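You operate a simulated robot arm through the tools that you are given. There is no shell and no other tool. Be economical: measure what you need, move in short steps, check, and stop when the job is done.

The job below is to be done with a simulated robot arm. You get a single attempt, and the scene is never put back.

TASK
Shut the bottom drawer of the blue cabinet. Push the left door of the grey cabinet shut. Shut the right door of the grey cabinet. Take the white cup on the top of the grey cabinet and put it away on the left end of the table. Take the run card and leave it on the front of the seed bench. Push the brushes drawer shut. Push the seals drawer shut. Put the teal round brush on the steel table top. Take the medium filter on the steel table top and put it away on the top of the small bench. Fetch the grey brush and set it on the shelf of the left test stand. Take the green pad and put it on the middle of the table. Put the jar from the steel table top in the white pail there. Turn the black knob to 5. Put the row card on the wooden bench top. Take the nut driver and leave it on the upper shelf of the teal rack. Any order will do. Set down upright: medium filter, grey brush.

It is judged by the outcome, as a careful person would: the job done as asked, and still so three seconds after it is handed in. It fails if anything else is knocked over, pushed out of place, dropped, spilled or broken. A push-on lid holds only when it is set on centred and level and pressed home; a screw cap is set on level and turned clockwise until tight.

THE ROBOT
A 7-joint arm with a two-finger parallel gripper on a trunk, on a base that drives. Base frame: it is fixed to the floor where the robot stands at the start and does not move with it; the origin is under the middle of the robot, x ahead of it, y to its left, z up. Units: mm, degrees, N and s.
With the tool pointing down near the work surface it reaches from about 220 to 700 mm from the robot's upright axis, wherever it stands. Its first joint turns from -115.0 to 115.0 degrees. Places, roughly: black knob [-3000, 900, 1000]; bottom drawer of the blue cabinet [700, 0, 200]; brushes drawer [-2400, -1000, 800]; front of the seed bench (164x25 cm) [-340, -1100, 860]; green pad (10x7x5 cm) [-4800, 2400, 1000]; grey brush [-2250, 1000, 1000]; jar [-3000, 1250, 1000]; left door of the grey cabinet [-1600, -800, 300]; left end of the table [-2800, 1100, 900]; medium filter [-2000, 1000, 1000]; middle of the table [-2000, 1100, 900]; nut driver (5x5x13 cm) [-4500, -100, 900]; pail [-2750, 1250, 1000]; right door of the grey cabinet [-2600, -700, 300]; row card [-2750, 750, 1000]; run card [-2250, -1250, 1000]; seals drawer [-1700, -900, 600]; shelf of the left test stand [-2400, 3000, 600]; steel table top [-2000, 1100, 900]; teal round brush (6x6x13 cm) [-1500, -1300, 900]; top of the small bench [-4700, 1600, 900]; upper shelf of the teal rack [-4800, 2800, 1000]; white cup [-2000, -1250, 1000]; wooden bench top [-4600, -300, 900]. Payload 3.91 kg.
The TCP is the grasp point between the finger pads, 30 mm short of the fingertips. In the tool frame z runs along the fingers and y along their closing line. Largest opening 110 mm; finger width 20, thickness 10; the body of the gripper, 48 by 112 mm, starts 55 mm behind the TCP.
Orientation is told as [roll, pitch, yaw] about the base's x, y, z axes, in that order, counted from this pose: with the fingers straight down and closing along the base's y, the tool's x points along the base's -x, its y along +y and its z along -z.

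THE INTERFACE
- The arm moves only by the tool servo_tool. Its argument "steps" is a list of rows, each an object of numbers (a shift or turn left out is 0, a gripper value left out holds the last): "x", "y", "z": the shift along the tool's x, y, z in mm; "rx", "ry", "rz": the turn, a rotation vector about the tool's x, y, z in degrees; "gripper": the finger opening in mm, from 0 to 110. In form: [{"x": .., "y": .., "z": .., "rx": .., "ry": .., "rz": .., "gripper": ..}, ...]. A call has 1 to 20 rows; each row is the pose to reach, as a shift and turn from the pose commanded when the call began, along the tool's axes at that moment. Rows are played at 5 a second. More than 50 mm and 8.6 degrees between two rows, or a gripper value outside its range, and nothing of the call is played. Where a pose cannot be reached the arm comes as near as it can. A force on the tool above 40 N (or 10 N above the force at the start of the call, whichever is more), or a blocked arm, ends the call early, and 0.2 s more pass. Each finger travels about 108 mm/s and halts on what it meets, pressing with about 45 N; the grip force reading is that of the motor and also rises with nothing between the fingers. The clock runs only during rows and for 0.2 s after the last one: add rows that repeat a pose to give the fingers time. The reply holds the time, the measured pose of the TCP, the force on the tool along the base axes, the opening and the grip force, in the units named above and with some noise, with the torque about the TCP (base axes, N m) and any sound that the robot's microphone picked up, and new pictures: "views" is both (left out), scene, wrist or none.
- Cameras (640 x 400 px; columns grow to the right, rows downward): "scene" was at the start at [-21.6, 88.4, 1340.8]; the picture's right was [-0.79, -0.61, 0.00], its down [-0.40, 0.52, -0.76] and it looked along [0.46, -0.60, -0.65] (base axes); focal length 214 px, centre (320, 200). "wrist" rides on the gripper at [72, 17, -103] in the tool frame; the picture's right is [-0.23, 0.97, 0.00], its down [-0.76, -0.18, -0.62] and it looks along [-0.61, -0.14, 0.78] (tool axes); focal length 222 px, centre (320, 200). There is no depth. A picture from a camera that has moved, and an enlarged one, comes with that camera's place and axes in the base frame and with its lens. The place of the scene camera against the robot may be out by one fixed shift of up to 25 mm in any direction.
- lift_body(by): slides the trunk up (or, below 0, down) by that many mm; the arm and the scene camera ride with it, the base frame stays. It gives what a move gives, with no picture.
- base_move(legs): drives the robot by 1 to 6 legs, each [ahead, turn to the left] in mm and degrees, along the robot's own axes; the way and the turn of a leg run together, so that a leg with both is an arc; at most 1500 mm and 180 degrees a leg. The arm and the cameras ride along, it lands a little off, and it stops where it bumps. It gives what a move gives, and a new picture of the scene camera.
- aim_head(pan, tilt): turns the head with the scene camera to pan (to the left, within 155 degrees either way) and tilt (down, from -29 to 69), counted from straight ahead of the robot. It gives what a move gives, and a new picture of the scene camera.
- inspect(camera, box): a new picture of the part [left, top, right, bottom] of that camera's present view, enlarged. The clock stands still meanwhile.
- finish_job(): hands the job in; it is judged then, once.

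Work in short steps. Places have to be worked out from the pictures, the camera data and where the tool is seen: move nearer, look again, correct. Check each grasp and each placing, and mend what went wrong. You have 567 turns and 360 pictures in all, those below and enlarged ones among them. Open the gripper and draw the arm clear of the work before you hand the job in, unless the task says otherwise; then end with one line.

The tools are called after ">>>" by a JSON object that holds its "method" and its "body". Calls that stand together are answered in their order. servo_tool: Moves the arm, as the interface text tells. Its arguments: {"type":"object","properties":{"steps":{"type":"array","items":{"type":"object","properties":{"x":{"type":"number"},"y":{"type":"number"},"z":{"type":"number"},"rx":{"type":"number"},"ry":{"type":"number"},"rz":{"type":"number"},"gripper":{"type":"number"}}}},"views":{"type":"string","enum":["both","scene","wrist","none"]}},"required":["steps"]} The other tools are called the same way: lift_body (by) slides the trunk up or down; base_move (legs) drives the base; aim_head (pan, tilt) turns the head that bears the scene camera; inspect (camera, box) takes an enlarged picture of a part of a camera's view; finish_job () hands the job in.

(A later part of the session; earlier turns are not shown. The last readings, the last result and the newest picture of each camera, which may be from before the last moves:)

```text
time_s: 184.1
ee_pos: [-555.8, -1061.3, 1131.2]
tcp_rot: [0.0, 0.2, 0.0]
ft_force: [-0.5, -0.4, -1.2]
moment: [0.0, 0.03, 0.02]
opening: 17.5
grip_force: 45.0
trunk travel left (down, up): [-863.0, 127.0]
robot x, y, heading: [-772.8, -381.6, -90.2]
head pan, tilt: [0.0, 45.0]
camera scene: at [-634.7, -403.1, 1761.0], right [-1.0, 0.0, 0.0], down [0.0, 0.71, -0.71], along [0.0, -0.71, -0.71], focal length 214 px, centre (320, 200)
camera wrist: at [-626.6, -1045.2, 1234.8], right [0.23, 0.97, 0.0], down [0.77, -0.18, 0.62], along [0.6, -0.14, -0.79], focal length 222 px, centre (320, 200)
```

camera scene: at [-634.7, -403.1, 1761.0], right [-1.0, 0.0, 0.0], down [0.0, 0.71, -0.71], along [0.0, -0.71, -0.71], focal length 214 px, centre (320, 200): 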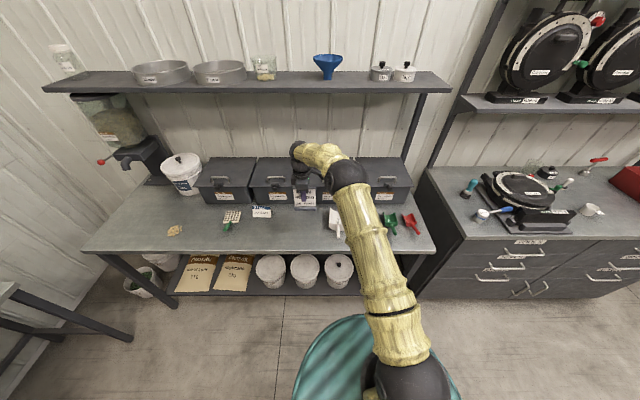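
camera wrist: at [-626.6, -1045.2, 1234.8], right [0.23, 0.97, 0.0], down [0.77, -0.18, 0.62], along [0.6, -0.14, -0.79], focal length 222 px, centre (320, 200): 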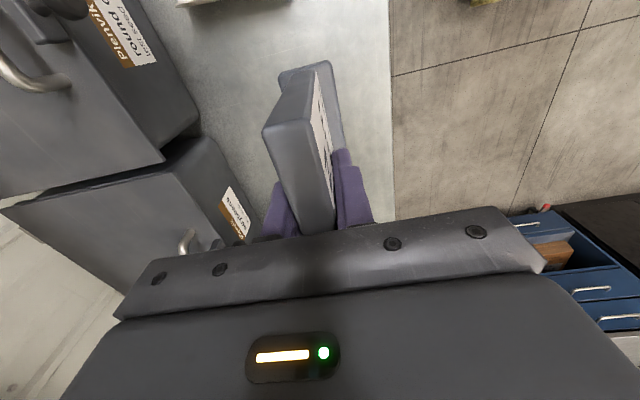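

The spot is clear, with the bench edge near y≈-955. I descend, slowly at the end, feeling for contact.

>>> {"method": "servo_tool", "body": {"steps": [{"y": -20, "z": 40}, {"y": -20, "z": 80}, {"y": -20, "z": 120}, {"y": -20, "z": 145}], "views": "none"}}

>>> {"method": "servo_tool", "body": {"steps": [{"z": 5}, {"z": 10}, {"z": 15}, {"z": 20}, {"z": 25}, {"z": 30}, {"z": 35}, {"z": 40}, {"z": 45}], "views": "scene"}}

```text
time_s: 185.1
ee_pos: [-558.6, -1081.3, 987.1]
tcp_rot: [0.0, 0.2, 0.2]
ft_force: [1.2, 0.3, -1.9]
moment: [-0.01, -0.01, -0.02]
opening: 17.9
grip_force: 44.8
trunk travel left (down, up): [-863.0, 127.0]
robot x, y, heading: [-777.1, -383.1, -90.0]
head pan, tilt: [0.0, 45.0]
```

```text
time_s: 187.1
ee_pos: [-558.2, -1082.1, 944.2]
tcp_rot: [-0.2, 0.2, -0.2]
ft_force: [-1.8, 1.7, 10.9]
moment: [0.38, 0.56, -0.02]
opening: 17.5
grip_force: 45.3
trunk travel left (down, up): [-863.0, 127.0]
robot x, y, heading: [-777.7, -380.9, -90.4]
head pan, tilt: [0.0, 45.0]
camera scene: at [-637.8, -400.8, 1761.6], right [-1.0, 0.0, 0.0], down [0.0, 0.71, -0.71], along [0.0, -0.71, -0.71], focal length 214 px, centre (320, 200)
```

scene: 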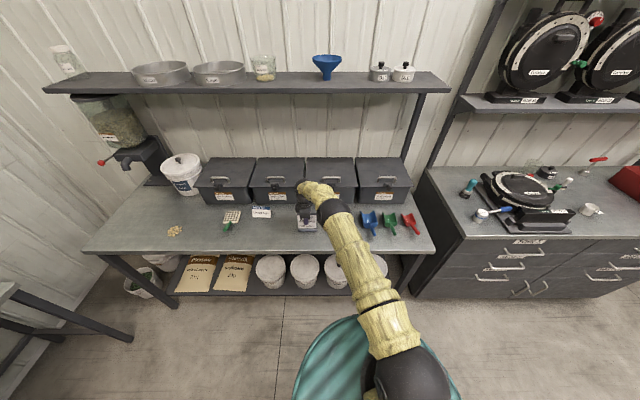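

Contact felt (11 N). I open and rise.

>>> {"method": "servo_tool", "body": {"steps": [{"gripper": 30}, {"gripper": 60}, {"gripper": 60}, {"z": -40, "gripper": 60}, {"z": -85, "gripper": 60}, {"z": -130}, {"z": -175}], "views": "wrist"}}

>>> {"method": "inspect", "body": {"camera": "scene", "box": [220, 170, 380, 270]}}

```text
time_s: 188.7
ee_pos: [-557.5, -1082.1, 1118.8]
tcp_rot: [0.0, 0.2, 0.0]
ft_force: [0.6, -0.7, -0.6]
moment: [0.0, -0.02, -0.02]
opening: 59.8
grip_force: 0.0
trunk travel left (down, up): [-863.0, 127.0]
robot x, y, heading: [-777.1, -380.8, -90.3]
head pan, tilt: [0.0, 45.0]
camera wrist: at [-627.6, -1066.1, 1223.5], right [0.23, 0.97, 0.0], down [0.76, -0.18, 0.62], along [0.6, -0.14, -0.78], focal length 222 px, centre (320, 200)
```

wrist: 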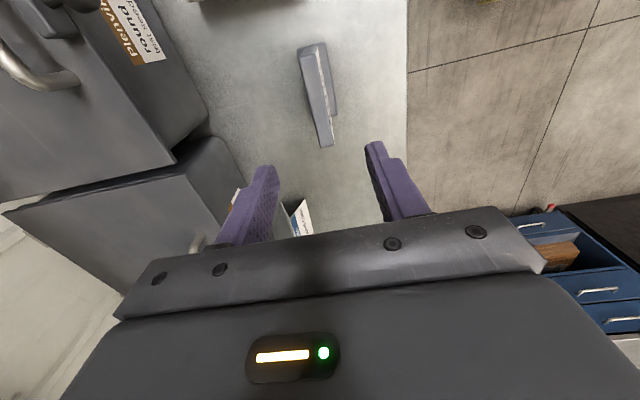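

```text
4.00 times, centred on (300, 220) of scene
camera zoom: at [-637.4, -401.4, 1761.3], right [-1.0, 0.0, 0.0], down [0.0, 0.71, -0.71], along [0.0, -0.71, -0.71], focal length 858 px, centre (400, 120)
```

zoom: 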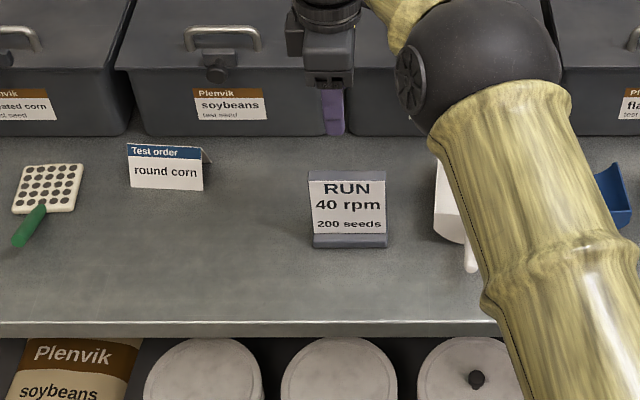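

The card stands on the bench front. Next, the teal brush at ≈(-1486,-1287): I back off and drive over in front of it.

>>> {"method": "base_move", "body": {"legs": [[-180, 0], [0, -90], [710, 0], [0, 90]]}}

>>> {"method": "servo_tool", "body": {"steps": [{"x": 45}, {"x": 90}, {"x": 135}, {"x": 180}, {"x": 219}]}}

```text
time_s: 205.7
ee_pos: [-1244.4, -897.8, 1119.6]
tcp_rot: [0.0, 0.1, 1.8]
ft_force: [-0.1, 0.7, -0.7]
moment: [0.01, 0.0, -0.01]
opening: 59.9
grip_force: 0.1
trunk travel left (down, up): [-863.0, 127.0]
robot x, y, heading: [-1484.9, -206.7, -88.5]
head pan, tilt: [0.0, 45.0]
camera scene: at [-1345.3, -219.3, 1761.3], right [-1.0, -0.03, 0.0], down [-0.02, 0.71, -0.71], along [0.02, -0.71, -0.71], focal length 214 px, centre (320, 200)
```

scene: 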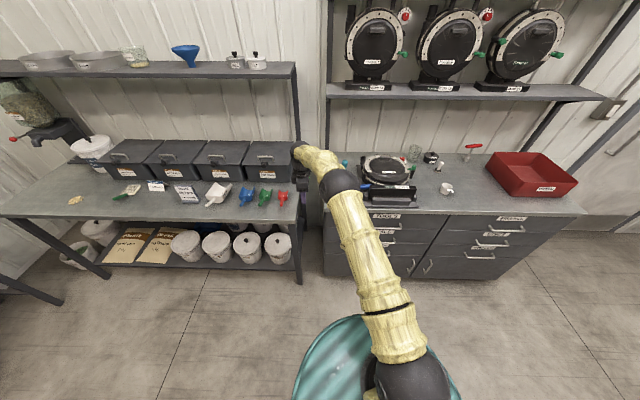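

```text
time_s: 206.9
ee_pos: [-1463.2, -903.2, 1117.9]
tcp_rot: [0.0, 0.1, 1.8]
ft_force: [-0.3, 0.5, -1.3]
moment: [-0.01, -0.02, 0.01]
opening: 59.8
grip_force: 0.0
trunk travel left (down, up): [-863.0, 127.0]
robot x, y, heading: [-1482.5, -203.6, -88.8]
head pan, tilt: [0.0, 45.0]
camera scene: at [-1347.0, -219.4, 1761.4], right [-1.0, -0.03, 0.0], down [-0.02, 0.71, -0.71], along [0.02, -0.71, -0.71], focal length 214 px, centre (320, 200)
camera wrist: at [-1535.3, -889.9, 1221.9], right [0.2, 0.98, 0.0], down [0.77, -0.15, 0.62], along [0.61, -0.12, -0.78], focal length 222 px, centre (320, 200)
```

scene: 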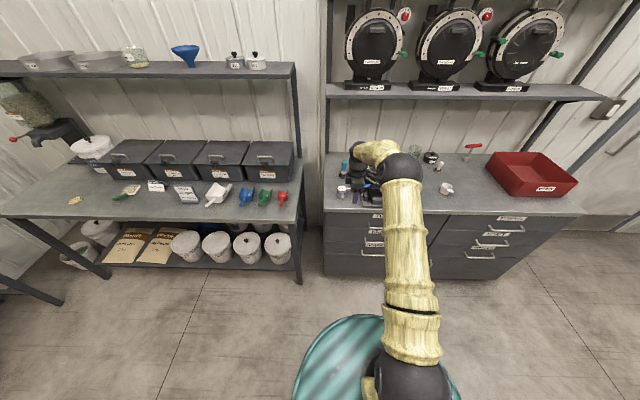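
wrist: 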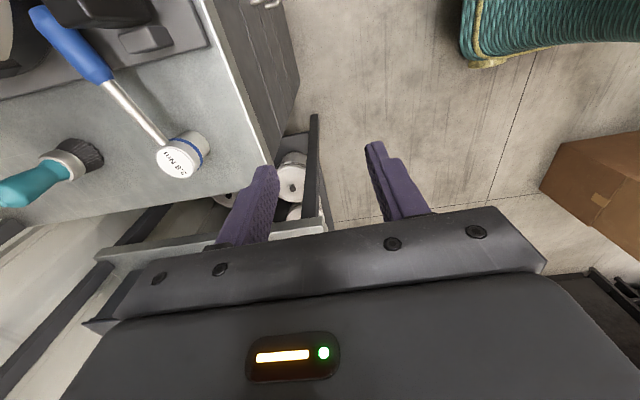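

The brush stands upright near (-1450,-1284), top z≈1010-1030. I drive 375 forward at this height to come over it.

>>> {"method": "base_move", "body": {"legs": [[375, -1]]}}

>>> {"method": "servo_tool", "body": {"steps": [{"x": -3, "gripper": 90}]}}

```text
time_s: 209.5
ee_pos: [-1468.7, -1273.5, 1116.9]
tcp_rot: [0.1, 0.3, 0.6]
ft_force: [-0.8, 0.1, 0.2]
moment: [0.03, 0.02, 0.0]
opening: 60.1
grip_force: 0.1
trunk travel left (down, up): [-863.0, 127.0]
robot x, y, heading: [-1478.3, -570.4, -89.5]
head pan, tilt: [0.0, 45.0]
camera scene: at [-1339.7, -592.6, 1761.3], right [-1.0, -0.01, 0.0], down [0.0, 0.71, -0.71], along [0.0, -0.71, -0.71], focal length 214 px, centre (320, 200)
```

scene: 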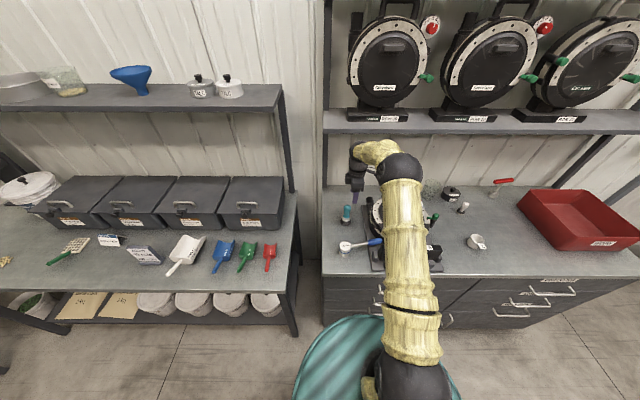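

```text
time_s: 209.9
ee_pos: [-1466.8, -1272.6, 1117.6]
tcp_rot: [-0.1, 0.2, 0.6]
ft_force: [0.7, 0.2, -0.3]
moment: [-0.02, -0.01, -0.03]
opening: 89.9
grip_force: 0.0
trunk travel left (down, up): [-863.0, 127.0]
robot x, y, heading: [-1477.8, -577.0, -89.5]
head pan, tilt: [0.0, 45.0]
camera scene: at [-1339.5, -591.8, 1761.3], right [-1.0, -0.01, 0.0], down [-0.01, 0.71, -0.71], along [0.0, -0.71, -0.71], focal length 214 px, centre (320, 200)
camera wrist: at [-1537.9, -1257.4, 1221.8], right [0.22, 0.98, 0.0], down [0.77, -0.17, 0.62], along [0.61, -0.14, -0.78], focal length 222 px, centre (320, 200)
```

scene: 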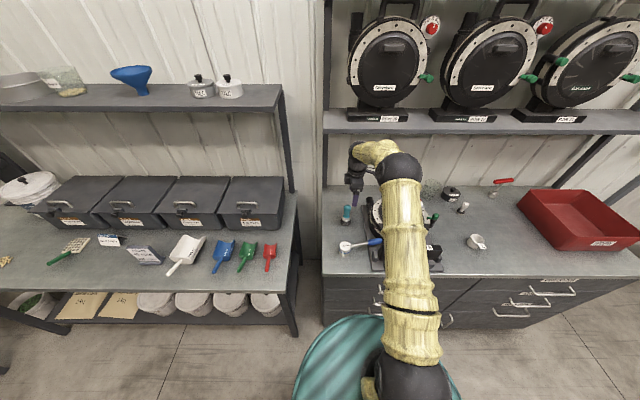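
wrist: 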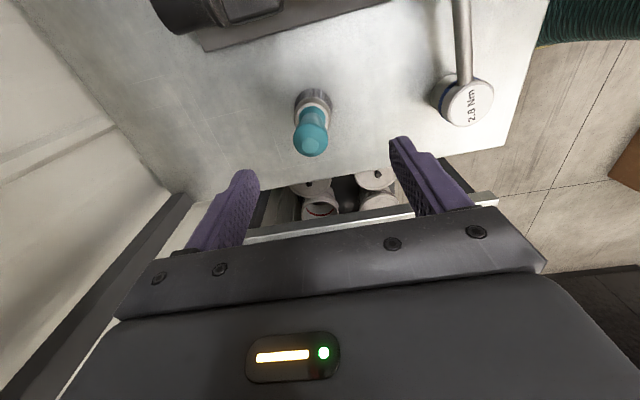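

The brush is at (-1458,-1285), top ≈1030. I align, descend to z≈1000 and close.

>>> {"method": "servo_tool", "body": {"steps": [{"x": -9, "y": -12}, {"x": -9, "y": -12, "z": 40}, {"x": -9, "y": -12, "z": 80}, {"x": -9, "y": -12, "z": 117}, {"x": -9, "y": -12, "z": 117, "gripper": 40}, {"x": -9, "y": -12, "z": 117, "gripper": 0}, {"x": -9, "y": -12, "z": 117, "gripper": 0}, {"x": -9, "y": -12, "z": 117, "gripper": 0}], "views": "wrist"}}

```text
time_s: 211.7
ee_pos: [-1456.8, -1285.8, 999.5]
tcp_rot: [0.0, 0.2, 0.6]
ft_force: [0.0, -0.8, -1.4]
moment: [-0.02, 0.02, -0.01]
opening: 34.3
grip_force: 44.8
trunk travel left (down, up): [-863.0, 127.0]
robot x, y, heading: [-1479.0, -570.1, -89.7]
head pan, tilt: [0.0, 45.0]
camera wrist: at [-1528.4, -1269.8, 1104.1], right [0.22, 0.98, 0.0], down [0.77, -0.17, 0.62], along [0.61, -0.14, -0.78], focal length 222 px, centre (320, 200)
```

wrist: 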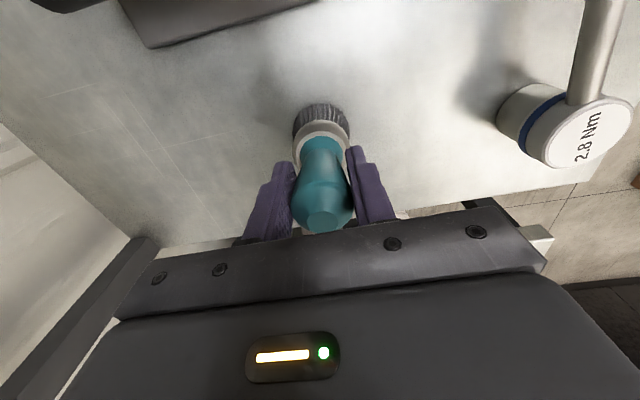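

Brush gripped (34 mm). I lift, back away, and turn around to face the steel table.

>>> {"method": "servo_tool", "body": {"steps": [{"z": -40}, {"z": -80}, {"z": -120}, {"z": -150}], "views": "none"}}

>>> {"method": "base_move", "body": {"legs": [[-370, 0], [0, 100], [0, 80]]}}

>>> {"method": "aim_head", "body": {"pan": 0, "tilt": 35}}

>>> {"method": "aim_head", "body": {"pan": 45, "tilt": 30}}

```text
time_s: 212.7
ee_pos: [-1456.2, -1285.2, 1152.2]
tcp_rot: [0.0, 0.3, 0.6]
ft_force: [0.1, -0.2, -1.2]
moment: [0.0, 0.03, -0.01]
opening: 34.6
grip_force: 45.2
trunk travel left (down, up): [-863.0, 127.0]
robot x, y, heading: [-1478.2, -573.9, -89.6]
head pan, tilt: [0.0, 45.0]
```

```text
time_s: 226.5
ee_pos: [-1505.9, 504.9, 1151.9]
tcp_rot: [0.0, 0.2, -179.3]
ft_force: [0.1, 0.0, -0.1]
moment: [-0.07, 0.03, -0.02]
opening: 34.6
grip_force: 44.8
trunk travel left (down, up): [-863.0, 127.0]
robot x, y, heading: [-1480.7, -208.4, 90.6]
head pan, tilt: [0.0, 45.0]
camera scene: at [-1648.0, -184.4, 1761.3], right [1.0, 0.01, 0.0], down [0.01, -0.71, -0.71], along [-0.01, 0.71, -0.71], focal length 214 px, centre (320, 200)
```

scene: 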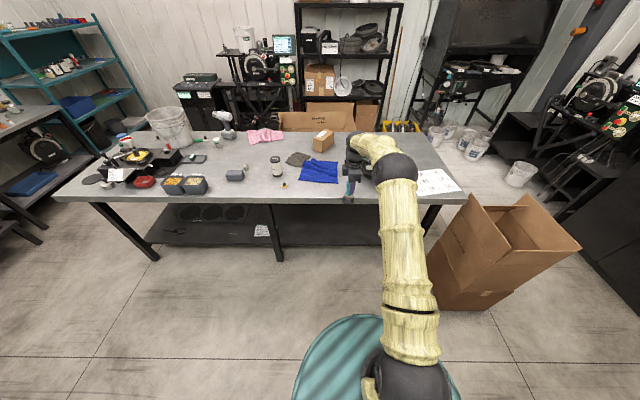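

```text
time_s: 227.2
ee_pos: [-1505.4, 504.9, 1153.3]
tcp_rot: [0.0, 0.2, -179.3]
ft_force: [0.0, 0.1, -0.8]
moment: [-0.02, -0.01, 0.03]
opening: 34.6
grip_force: 44.1
trunk travel left (down, up): [-863.0, 127.0]
robot x, y, heading: [-1480.6, -203.7, 90.3]
head pan, tilt: [0.0, 35.0]
camera scene: at [-1648.0, -177.6, 1776.1], right [1.0, 0.01, 0.0], down [0.0, -0.57, -0.82], along [-0.01, 0.82, -0.57], focal length 214 px, centre (320, 200)
```

scene: 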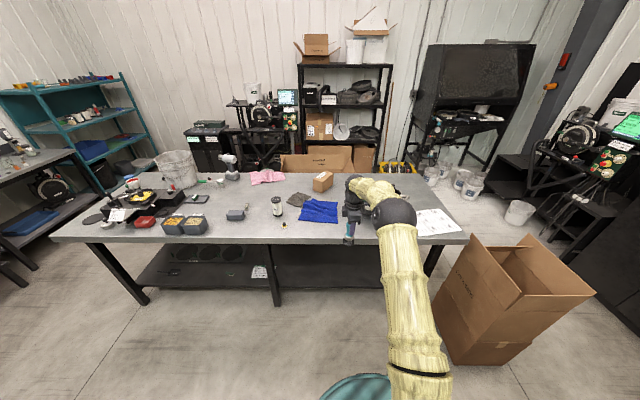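

```text
time_s: 228.3
ee_pos: [-1505.1, 505.2, 1152.3]
tcp_rot: [0.1, 0.1, -179.2]
ft_force: [0.4, 0.0, -0.4]
moment: [0.01, 0.0, -0.03]
opening: 34.5
grip_force: 44.7
trunk travel left (down, up): [-863.0, 127.0]
robot x, y, heading: [-1475.2, -209.5, 90.6]
head pan, tilt: [45.0, 30.0]
camera scene: at [-1711.7, -202.2, 1783.9], right [0.7, 0.71, 0.0], down [0.36, -0.35, -0.87], along [-0.62, 0.61, -0.5], focal length 214 px, centre (320, 200)
```

scene: 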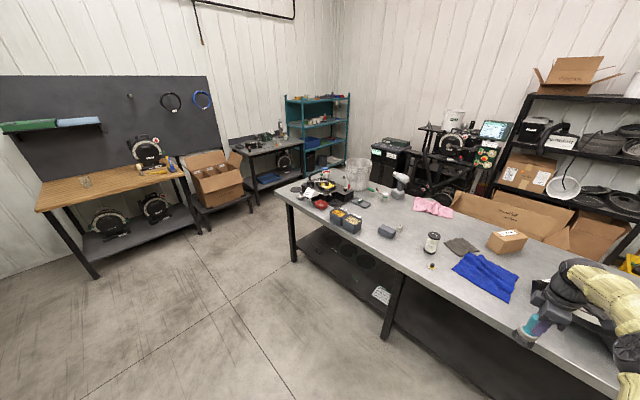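

I can see the whole table (x≈-3150…-830, near edge y≈680). There's a free spot near (-1460,765) between cloth and sieve; I drive 260 forward and look.

>>> {"method": "base_move", "body": {"legs": [[260, 0]]}}

>>> {"method": "aim_head", "body": {"pan": -10, "tilt": 45}}

>>> {"method": "servo_tool", "body": {"steps": [{"x": 25}, {"x": 50}], "views": "wrist"}}

```text
time_s: 230.4
ee_pos: [-1509.7, 770.2, 1150.7]
tcp_rot: [-0.1, 0.3, -179.1]
ft_force: [-0.5, 0.1, -0.7]
moment: [-0.01, 0.0, 0.0]
opening: 34.5
grip_force: 44.6
trunk travel left (down, up): [-863.0, 127.0]
robot x, y, heading: [-1485.0, 57.4, 90.6]
head pan, tilt: [45.0, 30.0]
camera scene: at [-1714.2, 61.6, 1783.9], right [0.7, 0.71, 0.0], down [0.36, -0.35, -0.87], along [-0.62, 0.61, -0.5], focal length 214 px, centre (320, 200)
```

scene: 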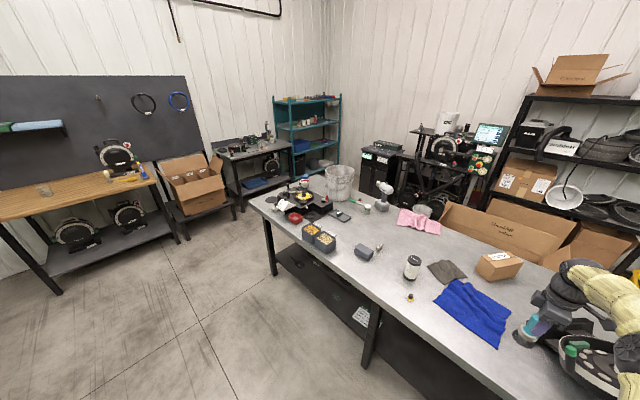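

```text
time_s: 231.7
ee_pos: [-1510.4, 768.2, 1151.5]
tcp_rot: [-0.1, 0.2, -179.2]
ft_force: [-0.8, 0.2, -2.2]
moment: [0.02, -0.01, 0.01]
opening: 34.3
grip_force: 45.1
trunk travel left (down, up): [-863.0, 127.0]
robot x, y, heading: [-1484.7, 53.5, 90.5]
head pan, tilt: [-10.0, 45.0]
camera scene: at [-1636.4, 77.5, 1761.3], right [0.99, -0.16, 0.0], down [-0.12, -0.7, -0.71], along [0.12, 0.7, -0.71], focal length 214 px, centre (320, 200)
```

scene: 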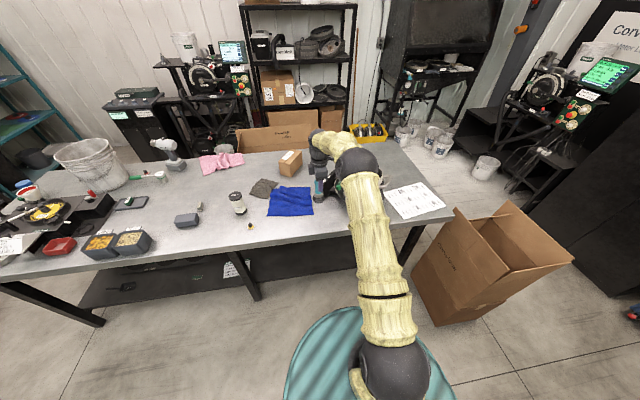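

```text
time_s: 232.3
ee_pos: [-1458.4, 768.5, 1153.3]
tcp_rot: [0.0, 0.2, -179.3]
ft_force: [-0.1, -0.2, -0.5]
moment: [0.02, 0.07, 0.03]
opening: 34.5
grip_force: 44.7
trunk travel left (down, up): [-863.0, 127.0]
robot x, y, heading: [-1481.6, 56.8, 90.8]
head pan, tilt: [-10.0, 45.0]
camera wrist: at [-1385.4, 752.2, 1257.4], right [-0.21, -0.98, 0.0], down [-0.77, 0.17, 0.62], along [-0.61, 0.13, -0.78], focal length 222 px, centre (320, 200)
```

wrist: 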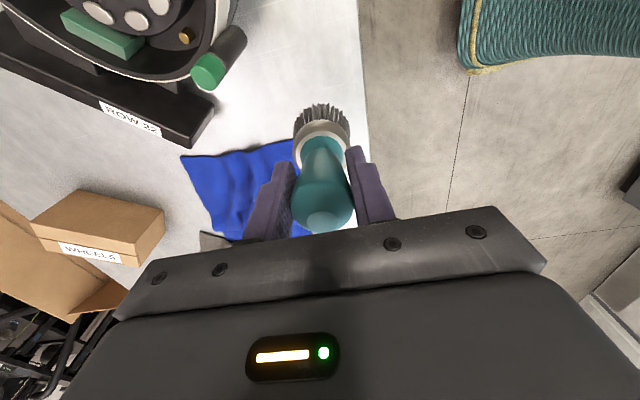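

Spot clear of the cloth and sieve. I lower the brush, slowing near contact (~z 1000).

>>> {"method": "servo_tool", "body": {"steps": [{"z": 45}, {"z": 90}, {"z": 135}], "views": "none"}}

>>> {"method": "servo_tool", "body": {"steps": [{"z": 5}, {"z": 10}, {"z": 14}, {"z": 18}, {"z": 22}, {"z": 26}], "views": "none"}}

```text
time_s: 233.1
ee_pos: [-1458.6, 769.5, 1017.7]
tcp_rot: [0.0, 0.3, -179.4]
ft_force: [0.1, 0.6, -0.9]
moment: [-0.02, 0.0, -0.01]
opening: 34.6
grip_force: 45.0
trunk travel left (down, up): [-863.0, 127.0]
robot x, y, heading: [-1481.8, 57.1, 90.6]
head pan, tilt: [-10.0, 45.0]
```

```text
time_s: 234.5
ee_pos: [-1460.4, 769.6, 990.4]
tcp_rot: [0.0, 0.1, -179.1]
ft_force: [-0.2, 0.3, -1.0]
moment: [-0.01, 0.03, -0.01]
opening: 34.2
grip_force: 45.6
trunk travel left (down, up): [-863.0, 127.0]
robot x, y, heading: [-1487.7, 58.7, 90.3]
head pan, tilt: [-10.0, 45.0]
```

No contact yet at z≈990; I keep lowering in small steps.

>>> {"method": "servo_tool", "body": {"steps": [{"z": 4}, {"z": 8}, {"z": 12}, {"z": 16}, {"z": 20}, {"z": 24}, {"z": 28}, {"z": 32}], "views": "wrist"}}

```text
time_s: 236.1
ee_pos: [-1459.1, 771.6, 971.3]
tcp_rot: [-0.7, 0.2, -179.4]
ft_force: [0.4, -4.2, 18.2]
moment: [-0.68, -0.02, -0.05]
opening: 34.4
grip_force: 44.4
trunk travel left (down, up): [-863.0, 127.0]
robot x, y, heading: [-1482.6, 57.5, 90.6]
head pan, tilt: [-10.0, 45.0]
stopped in row 7: the force on the tool passed its limit at 42 N (the readings are from after the stop); the commanded pose is now the measured one
camera wrist: at [-1386.4, 754.1, 1075.9], right [-0.22, -0.98, -0.01], down [-0.77, 0.16, 0.62], along [-0.61, 0.14, -0.78], focal length 222 px, centre (320, 200)
```

wrist: 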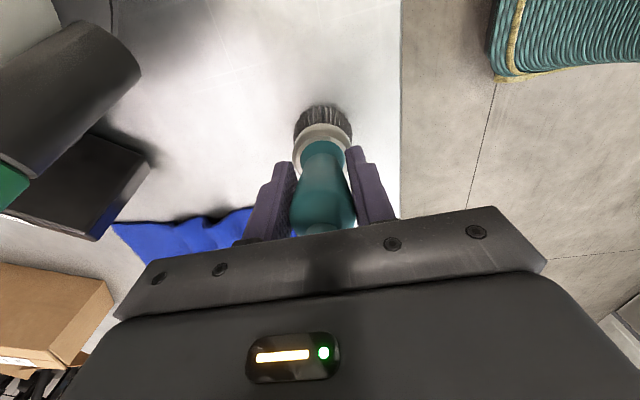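

Contact at z≈972. I ease up 2 mm, release and rise.

>>> {"method": "servo_tool", "body": {"steps": [{"z": -2}, {"z": -2, "gripper": 60}, {"z": -2, "gripper": 80}, {"z": -2}, {"z": -40}, {"z": -85}, {"z": -130}, {"z": -175}], "views": "wrist"}}

```text
time_s: 237.9
ee_pos: [-1461.3, 770.3, 1143.9]
tcp_rot: [-0.6, 0.2, -179.2]
ft_force: [0.1, 0.7, -1.0]
moment: [-0.01, 0.01, 0.02]
opening: 80.1
grip_force: 0.0
trunk travel left (down, up): [-863.0, 127.0]
robot x, y, heading: [-1488.0, 52.4, 90.3]
head pan, tilt: [-10.0, 45.0]
camera wrist: at [-1387.2, 752.0, 1247.9], right [-0.21, -0.98, -0.01], down [-0.77, 0.16, 0.62], along [-0.61, 0.14, -0.78], focal length 222 px, centre (320, 200)
```

wrist: 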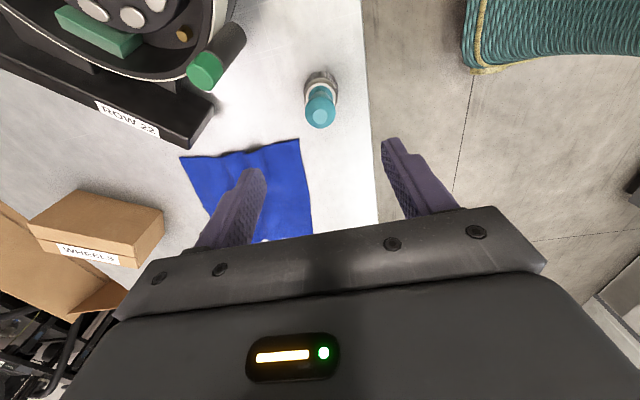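

Brush placed upright. Next the white cup at ≈(-2028,-1154): I back out, and drive round to face the grey cabinet there.

>>> {"method": "base_move", "body": {"legs": [[-190, 0], [0, 90], [530, 0], [0, 90], [220, 0]]}}

>>> {"method": "servo_tool", "body": {"steps": [{"z": 0}], "views": "wrist"}}

```text
time_s: 255.4
ee_pos: [-1995.3, -1090.0, 1142.8]
tcp_rot: [-0.5, 0.3, 3.4]
ft_force: [-0.5, 0.7, 0.1]
moment: [0.03, 0.01, 0.02]
opening: 80.2
grip_force: 0.0
trunk travel left (down, up): [-863.0, 127.0]
robot x, y, heading: [-2003.0, -376.0, -86.9]
head pan, tilt: [-10.0, 45.0]
camera scene: at [-1878.5, -385.9, 1761.3], right [-0.99, 0.12, 0.0], down [0.09, 0.7, -0.71], along [-0.09, -0.7, -0.71], focal length 214 px, centre (320, 200)
```

scene: 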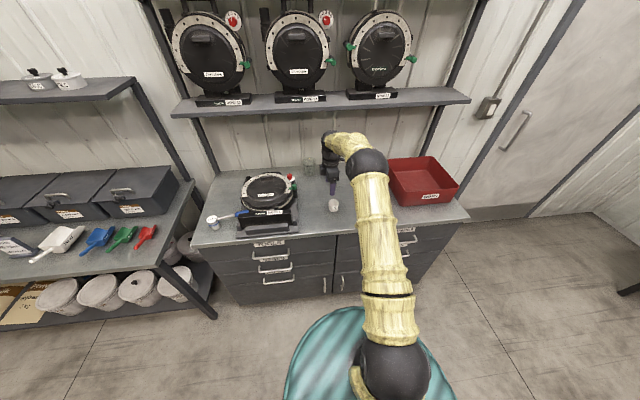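

```text
time_s: 255.8
ee_pos: [-1996.4, -1090.8, 1143.0]
tcp_rot: [-0.5, 0.2, 3.4]
ft_force: [0.2, -1.3, 0.7]
moment: [0.0, -0.03, -0.03]
opening: 80.3
grip_force: 0.1
trunk travel left (down, up): [-863.0, 127.0]
robot x, y, heading: [-2003.5, -374.0, -87.0]
head pan, tilt: [-10.0, 45.0]
camera wrist: at [-2067.5, -1077.0, 1247.3], right [0.17, 0.99, -0.01], down [0.77, -0.13, 0.62], along [0.61, -0.11, -0.78], focal length 222 px, centre (320, 200)
```

wrist: 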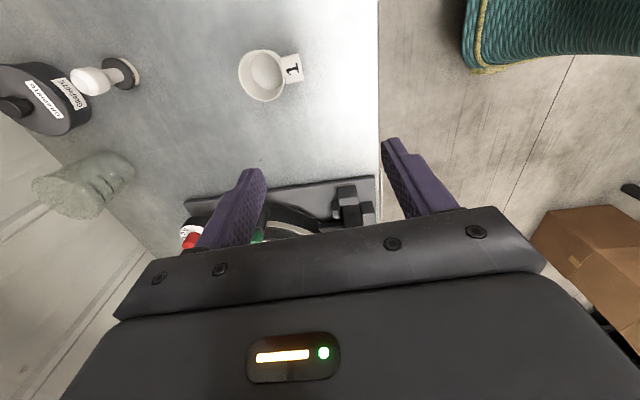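

The cup rim is centred near (-2030,-1156), tag toward +y. I turn the tool so the fingers close along x, move over it and lower part way.

>>> {"method": "servo_tool", "body": {"steps": [{"x": 10, "y": -16, "rz": 8.5}, {"x": 20, "y": -32, "rz": 17}, {"x": 30, "y": -48, "rz": 25.5}, {"x": 38, "y": -63, "rz": 34, "gripper": 105}, {"x": 38, "y": -63, "rz": 42}, {"x": 38, "y": -63, "rz": 50}, {"x": 38, "y": -63, "rz": 58}, {"x": 38, "y": -63, "z": 20, "rz": 66}, {"x": 38, "y": -63, "z": 40, "rz": 74}, {"x": 38, "y": -63, "z": 60, "rz": 82}, {"x": 38, "y": -63, "z": 80, "rz": 90}, {"x": 38, "y": -63, "z": 120, "rz": 93}], "views": "wrist"}}

```text
time_s: 258.4
ee_pos: [-2031.0, -1121.3, 1025.0]
tcp_rot: [-0.3, -0.6, -89.7]
ft_force: [0.2, 2.0, -1.9]
moment: [-0.14, -0.02, -0.01]
opening: 104.7
grip_force: 0.1
out of reach, approached as far as the arm can: row 4, 5, 6, 7, 8, 9, 10, 11, 12
trunk travel left (down, up): [-863.0, 127.0]
robot x, y, heading: [-2002.6, -369.5, -87.3]
head pan, tilt: [-10.0, 45.0]
camera wrist: at [-2012.1, -1049.1, 1128.6], right [0.97, -0.22, 0.0], down [-0.17, -0.76, 0.63], along [-0.14, -0.62, -0.78], focal length 222 px, centre (320, 200)
```

wrist: 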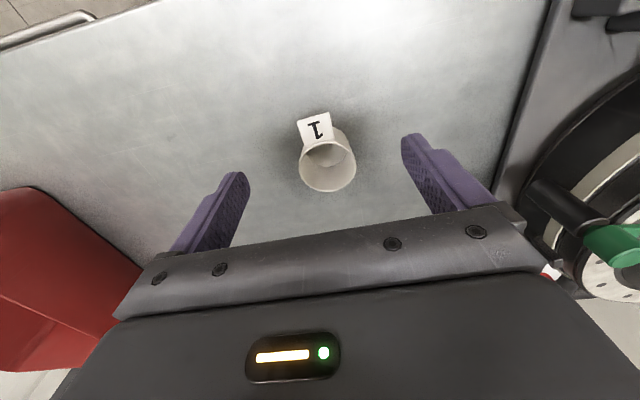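

Slightly out of reach; I drive 80 mm closer and check.

>>> {"method": "base_move", "body": {"legs": [[80, 0]]}}

>>> {"method": "servo_tool", "body": {"steps": [{"z": 0}], "views": "wrist"}}

```text
time_s: 259.6
ee_pos: [-2024.0, -1207.1, 1025.7]
tcp_rot: [-0.2, -0.5, -89.6]
ft_force: [-0.1, -1.4, -0.4]
moment: [-0.02, -0.04, -0.01]
opening: 105.2
grip_force: 0.1
trunk travel left (down, up): [-863.0, 127.0]
robot x, y, heading: [-1999.5, -452.5, -86.7]
head pan, tilt: [-10.0, 45.0]
camera scene: at [-1874.2, -468.4, 1761.3], right [-0.99, 0.12, 0.0], down [0.09, 0.7, -0.71], along [-0.09, -0.7, -0.71], focal length 214 px, centre (320, 200)
```

scene: 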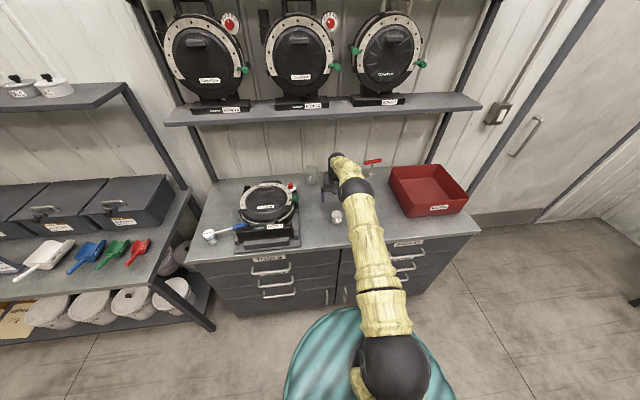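

```text
time_s: 260.0
ee_pos: [-2023.4, -1206.1, 1027.4]
tcp_rot: [-0.3, -0.6, -89.6]
ft_force: [0.1, -0.1, 0.2]
moment: [0.04, -0.03, 0.03]
opening: 105.2
grip_force: 0.2
trunk travel left (down, up): [-863.0, 127.0]
robot x, y, heading: [-1999.1, -456.0, -87.1]
head pan, tilt: [-10.0, 45.0]
camera wrist: at [-2007.0, -1132.8, 1129.0], right [0.98, -0.22, 0.0], down [-0.17, -0.76, 0.63], along [-0.14, -0.62, -0.78], focal length 222 px, centre (320, 200)
```

wrist: 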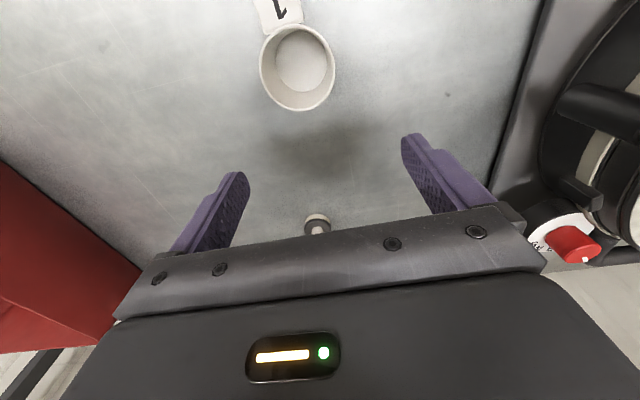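

Cup centre at (-2029,-1155). I back the tool 51 mm, lower to z≈938 and close.

>>> {"method": "servo_tool", "body": {"steps": [{"x": 48, "y": -6}, {"x": 51, "y": -6}, {"x": 51, "y": -6, "z": 45}, {"x": 51, "y": -6, "z": 88}], "views": "wrist"}}

```text
time_s: 261.0
ee_pos: [-2034.4, -1155.7, 936.8]
tcp_rot: [-0.2, -0.7, -89.6]
ft_force: [-0.6, -0.3, 0.1]
moment: [0.04, 0.02, -0.01]
opening: 105.1
grip_force: 0.1
trunk travel left (down, up): [-863.0, 127.0]
robot x, y, heading: [-2002.3, -455.8, -87.1]
head pan, tilt: [-10.0, 45.0]
camera wrist: at [-2016.7, -1082.3, 1040.1], right [0.98, -0.22, 0.0], down [-0.17, -0.76, 0.63], along [-0.14, -0.62, -0.78], focal length 222 px, centre (320, 200)
```

wrist: 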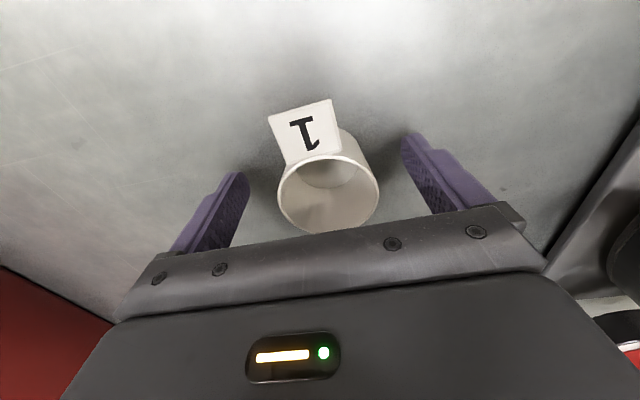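

The cup is between the fingers; I close.

>>> {"method": "servo_tool", "body": {"steps": [{"gripper": 60}, {"gripper": 30}, {"gripper": 30}, {"gripper": 30}], "views": "wrist"}}

```text
time_s: 262.0
ee_pos: [-2034.5, -1154.0, 937.0]
tcp_rot: [-0.2, -0.5, -89.6]
ft_force: [-0.9, -0.7, 0.5]
moment: [0.0, 0.02, -0.03]
opening: 52.7
grip_force: 44.9
trunk travel left (down, up): [-863.0, 127.0]
robot x, y, heading: [-1998.7, -455.0, -87.1]
head pan, tilt: [-10.0, 45.0]
camera wrist: at [-2016.8, -1081.3, 1040.5], right [0.98, -0.22, 0.0], down [-0.17, -0.76, 0.63], along [-0.14, -0.62, -0.78], focal length 222 px, centre (320, 200)
```

wrist: 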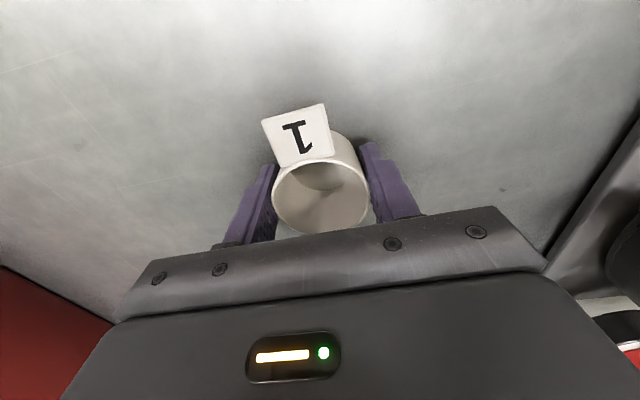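

Cup held (53 mm). I lift it, back away and drive to the left part of the steel table.

>>> {"method": "servo_tool", "body": {"steps": [{"z": -45}, {"z": -90}, {"z": -135}, {"z": -180}, {"z": -215}], "views": "none"}}

>>> {"method": "base_move", "body": {"legs": [[-300, 0], [0, -93], [640, 0], [0, -90]]}}

>>> {"method": "aim_head", "body": {"pan": 0, "tilt": 40}}

>>> {"method": "inspect", "body": {"camera": "scene", "box": [100, 80, 420, 280]}}

```text
time_s: 263.2
ee_pos: [-2031.0, -1153.8, 1151.6]
tcp_rot: [-0.2, -0.6, -89.6]
ft_force: [-0.3, 0.7, -0.4]
moment: [-0.01, 0.01, -0.03]
opening: 52.8
grip_force: 45.1
trunk travel left (down, up): [-863.0, 127.0]
robot x, y, heading: [-1997.7, -458.7, -87.0]
head pan, tilt: [-10.0, 45.0]
```

```text
time_s: 280.5
ee_pos: [-2607.5, 542.1, 1150.9]
tcp_rot: [-0.2, -0.6, 87.7]
ft_force: [0.3, 0.6, 0.1]
moment: [-0.04, 0.03, -0.01]
opening: 52.6
grip_force: 45.0
trunk travel left (down, up): [-863.0, 127.0]
robot x, y, heading: [-2672.4, -157.8, 90.1]
head pan, tilt: [-10.0, 45.0]
camera scene: at [-2824.1, -132.2, 1761.3], right [0.99, -0.17, 0.0], down [-0.12, -0.7, -0.71], along [0.12, 0.7, -0.71], focal length 214 px, centre (320, 200)
```

scene: 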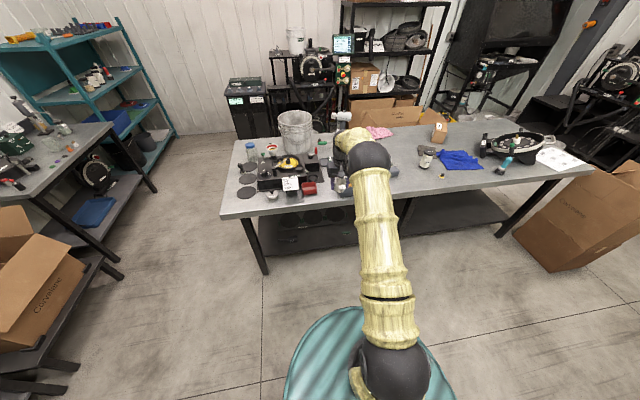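

```text
time_s: 281.3
ee_pos: [-2608.5, 541.0, 1152.1]
tcp_rot: [-0.2, -0.6, 87.7]
ft_force: [0.1, -0.4, 0.1]
moment: [-0.01, -0.04, 0.01]
opening: 53.1
grip_force: 45.1
trunk travel left (down, up): [-863.0, 127.0]
robot x, y, heading: [-2674.9, -151.4, 90.3]
head pan, tilt: [0.0, 40.0]
camera scene: at [-2838.2, -127.3, 1768.5], right [1.0, 0.01, 0.0], down [0.0, -0.64, -0.77], along [0.0, 0.77, -0.64], focal length 214 px, centre (320, 200)
```

scene: 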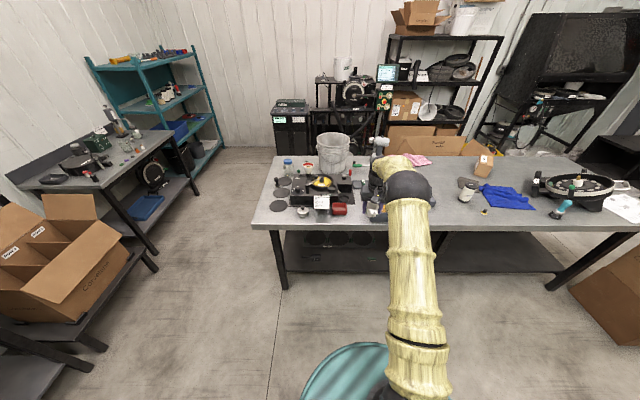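

```text
2.00 times, centred on (260, 180) of scene
camera zoom: at [-2838.2, -127.3, 1768.5], right [1.0, 0.01, 0.0], down [0.0, -0.64, -0.77], along [0.0, 0.77, -0.64], focal length 429 px, centre (440, 240)
```

zoom: 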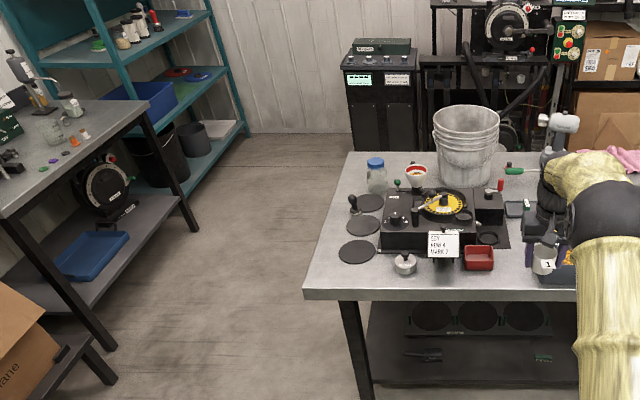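

The table's left third is x≈-3220…-2410. There's a free spot at its front-left near (-3110,775), beside the dark plates. I drive there.

>>> {"method": "base_move", "body": {"legs": [[0, 50], [360, 0], [0, -50]]}}

>>> {"method": "servo_tool", "body": {"steps": [{"y": 45}, {"y": 90}, {"y": 135}, {"y": 180}, {"y": 220}], "views": "wrist"}}

```text
time_s: 290.3
ee_pos: [-2890.0, 773.2, 1152.0]
tcp_rot: [-0.2, -0.6, 87.9]
ft_force: [0.1, 0.4, 0.3]
moment: [-0.03, 0.02, -0.02]
opening: 52.8
grip_force: 45.1
trunk travel left (down, up): [-863.0, 127.0]
robot x, y, heading: [-2954.2, 77.6, 90.6]
head pan, tilt: [0.0, 40.0]
camera scene: at [-3117.1, 102.7, 1768.6], right [1.0, 0.01, 0.0], down [0.01, -0.64, -0.77], along [-0.01, 0.77, -0.64], focal length 214 px, centre (320, 200)
```

scene: 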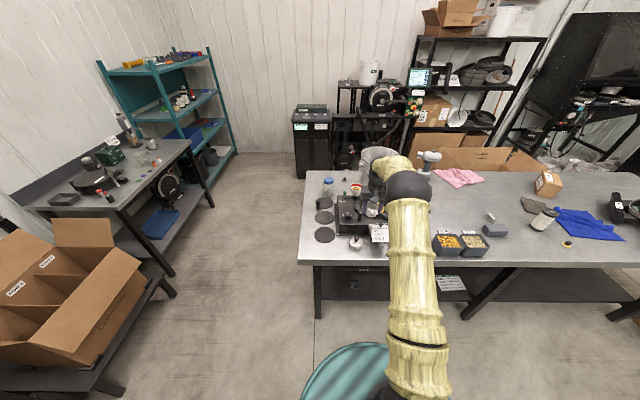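

```text
time_s: 291.5
ee_pos: [-3109.5, 781.8, 1152.1]
tcp_rot: [-0.2, -0.5, 87.8]
ft_force: [-0.3, -0.2, -0.3]
moment: [-0.02, -0.03, 0.03]
opening: 52.9
grip_force: 44.6
trunk travel left (down, up): [-863.0, 127.0]
robot x, y, heading: [-2950.3, 74.3, 90.6]
head pan, tilt: [0.0, 40.0]
camera wrist: at [-3129.8, 708.0, 1255.0], right [-0.96, 0.26, 0.0], down [0.2, 0.75, 0.63], along [0.17, 0.61, -0.78], focal length 222 px, centre (320, 200)
```

wrist: 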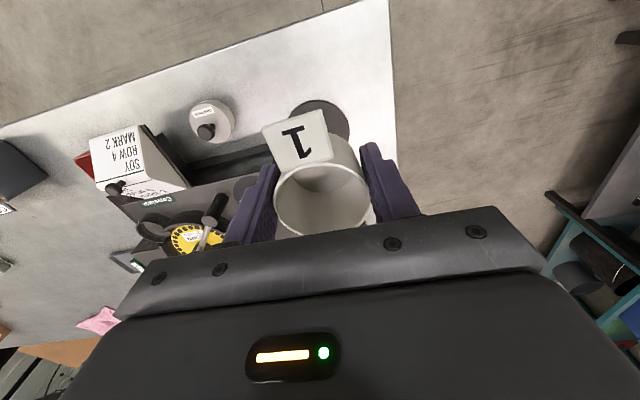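

The front plate reaches y≈806 and a lid sits at (-2920,788). I choose (-3020,770) and lower.

>>> {"method": "servo_tool", "body": {"steps": [{"x": 4, "y": -45}, {"x": 9, "y": -90}, {"x": 9, "y": -90, "z": 45}, {"x": 9, "y": -90, "z": 90}, {"x": 9, "y": -90, "z": 135}, {"x": 9, "y": -90, "z": 180}, {"x": 9, "y": -90, "z": 215}], "views": "wrist"}}

```text
time_s: 293.1
ee_pos: [-3020.4, 770.2, 935.0]
tcp_rot: [-0.2, -0.6, 87.9]
ft_force: [0.2, -0.5, -0.4]
moment: [0.0, 0.01, 0.02]
opening: 52.7
grip_force: 45.1
trunk travel left (down, up): [-863.0, 127.0]
robot x, y, heading: [-2950.5, 78.5, 90.4]
head pan, tilt: [0.0, 40.0]
camera wrist: at [-3038.8, 696.6, 1038.2], right [-0.96, 0.26, 0.0], down [0.2, 0.75, 0.63], along [0.17, 0.61, -0.77], focal length 222 px, centre (320, 200)
```

wrist: 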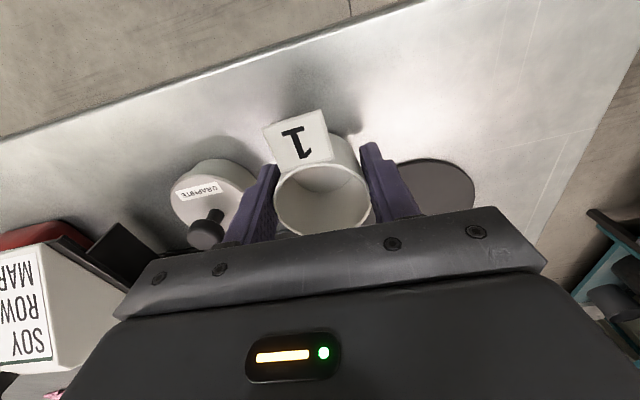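

The finger is close to the graphite pot; I shift 20 mm away from it, then lower to contact.

>>> {"method": "servo_tool", "body": {"steps": [{"y": 20, "x": 8}, {"y": 20, "x": 8, "z": 8}, {"y": 20, "x": 8, "z": 14}, {"y": 20, "x": 8, "z": 18}, {"y": 20, "x": 8, "z": 22}, {"y": 20, "x": 8, "z": 25}, {"y": 20, "x": 8, "z": 28}, {"y": 20, "x": 8, "z": 31}], "views": "wrist"}}

```text
time_s: 294.9
ee_pos: [-3039.1, 761.3, 910.9]
tcp_rot: [0.0, -1.2, 88.0]
ft_force: [-2.5, 3.9, 40.3]
moment: [0.08, 0.54, -0.13]
opening: 52.5
grip_force: 44.9
trunk travel left (down, up): [-863.0, 127.0]
robot x, y, heading: [-2948.2, 76.0, 90.5]
head pan, tilt: [0.0, 40.0]
camera wrist: at [-3058.9, 687.7, 1012.5], right [-0.96, 0.26, 0.0], down [0.2, 0.74, 0.64], along [0.16, 0.62, -0.77], focal length 222 px, centre (320, 200)
```

wrist: 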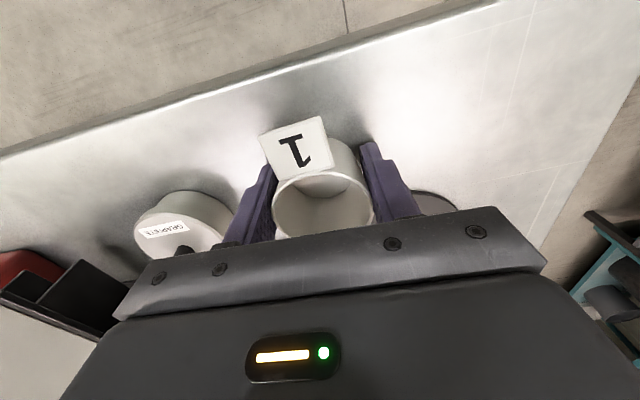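

In contact (40 N). I ease up 3 mm, open modestly, and rise.

>>> {"method": "servo_tool", "body": {"steps": [{"z": -4}, {"z": -4, "gripper": 66}, {"z": -4, "gripper": 70}, {"z": -4}, {"z": -45}, {"z": -90}, {"z": -135}, {"z": -180}, {"z": -220}], "views": "wrist"}}

```text
time_s: 296.9
ee_pos: [-3038.7, 758.4, 1125.2]
tcp_rot: [-0.3, -0.6, 87.9]
ft_force: [0.5, 0.1, 0.7]
moment: [0.03, -0.01, -0.01]
opening: 69.8
grip_force: 0.0
trunk travel left (down, up): [-863.0, 127.0]
robot x, y, heading: [-2953.3, 76.2, 90.2]
head pan, tilt: [0.0, 40.0]
camera wrist: at [-3057.9, 685.4, 1228.4], right [-0.96, 0.26, 0.0], down [0.2, 0.75, 0.63], along [0.17, 0.61, -0.78], focal length 222 px, centre (320, 200)
```

wrist: 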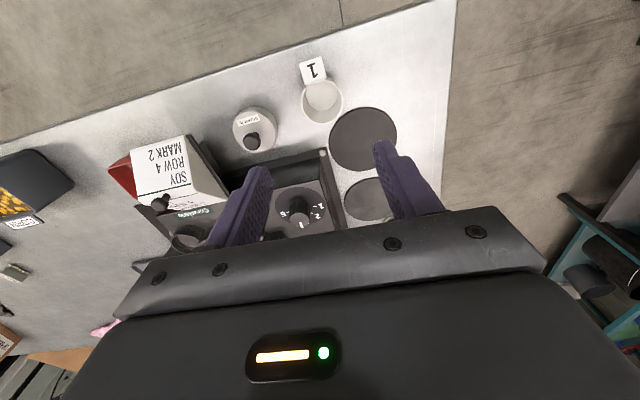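

The cup stands fine. The black knob with its scale is right here in view; I enlarge it.

>>> {"method": "inspect", "body": {"camera": "wrist", "box": [252, 165, 348, 225]}}

>>> {"method": "inspect", "body": {"camera": "scene", "box": [300, 180, 396, 240]}}

```text
6.67 times, centred on (300, 195) of wrist
camera zoom: at [-3057.9, 685.4, 1228.4], right [-0.96, 0.26, 0.0], down [0.2, 0.75, 0.63], along [0.17, 0.61, -0.78], focal length 1481 px, centre (453, 233)
```

zoom: 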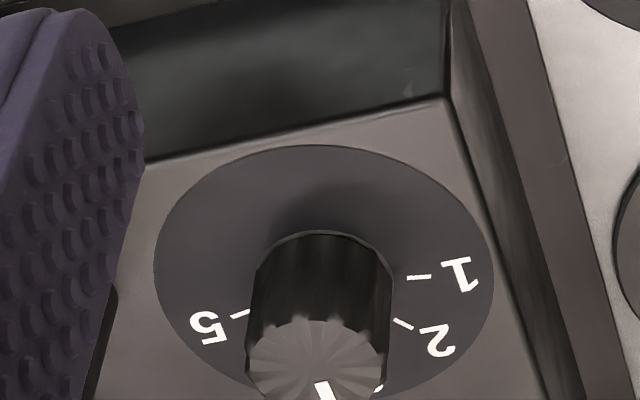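

```text
6.67 times, centred on (348, 210) of scene
camera zoom: at [-3117.0, 101.5, 1768.5], right [1.0, 0.01, 0.0], down [0.01, -0.64, -0.77], along [-0.01, 0.77, -0.64], focal length 1430 px, centre (133, 133)
```

zoom: 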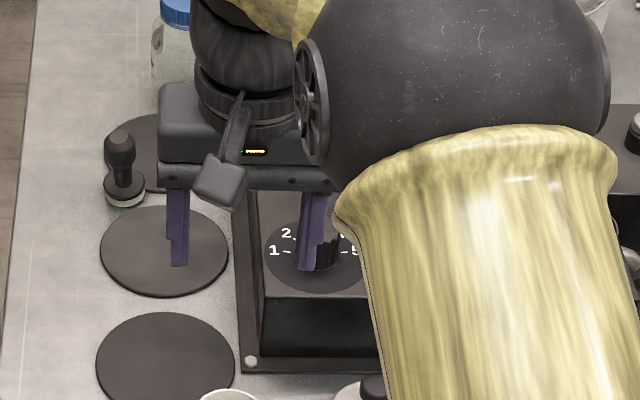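

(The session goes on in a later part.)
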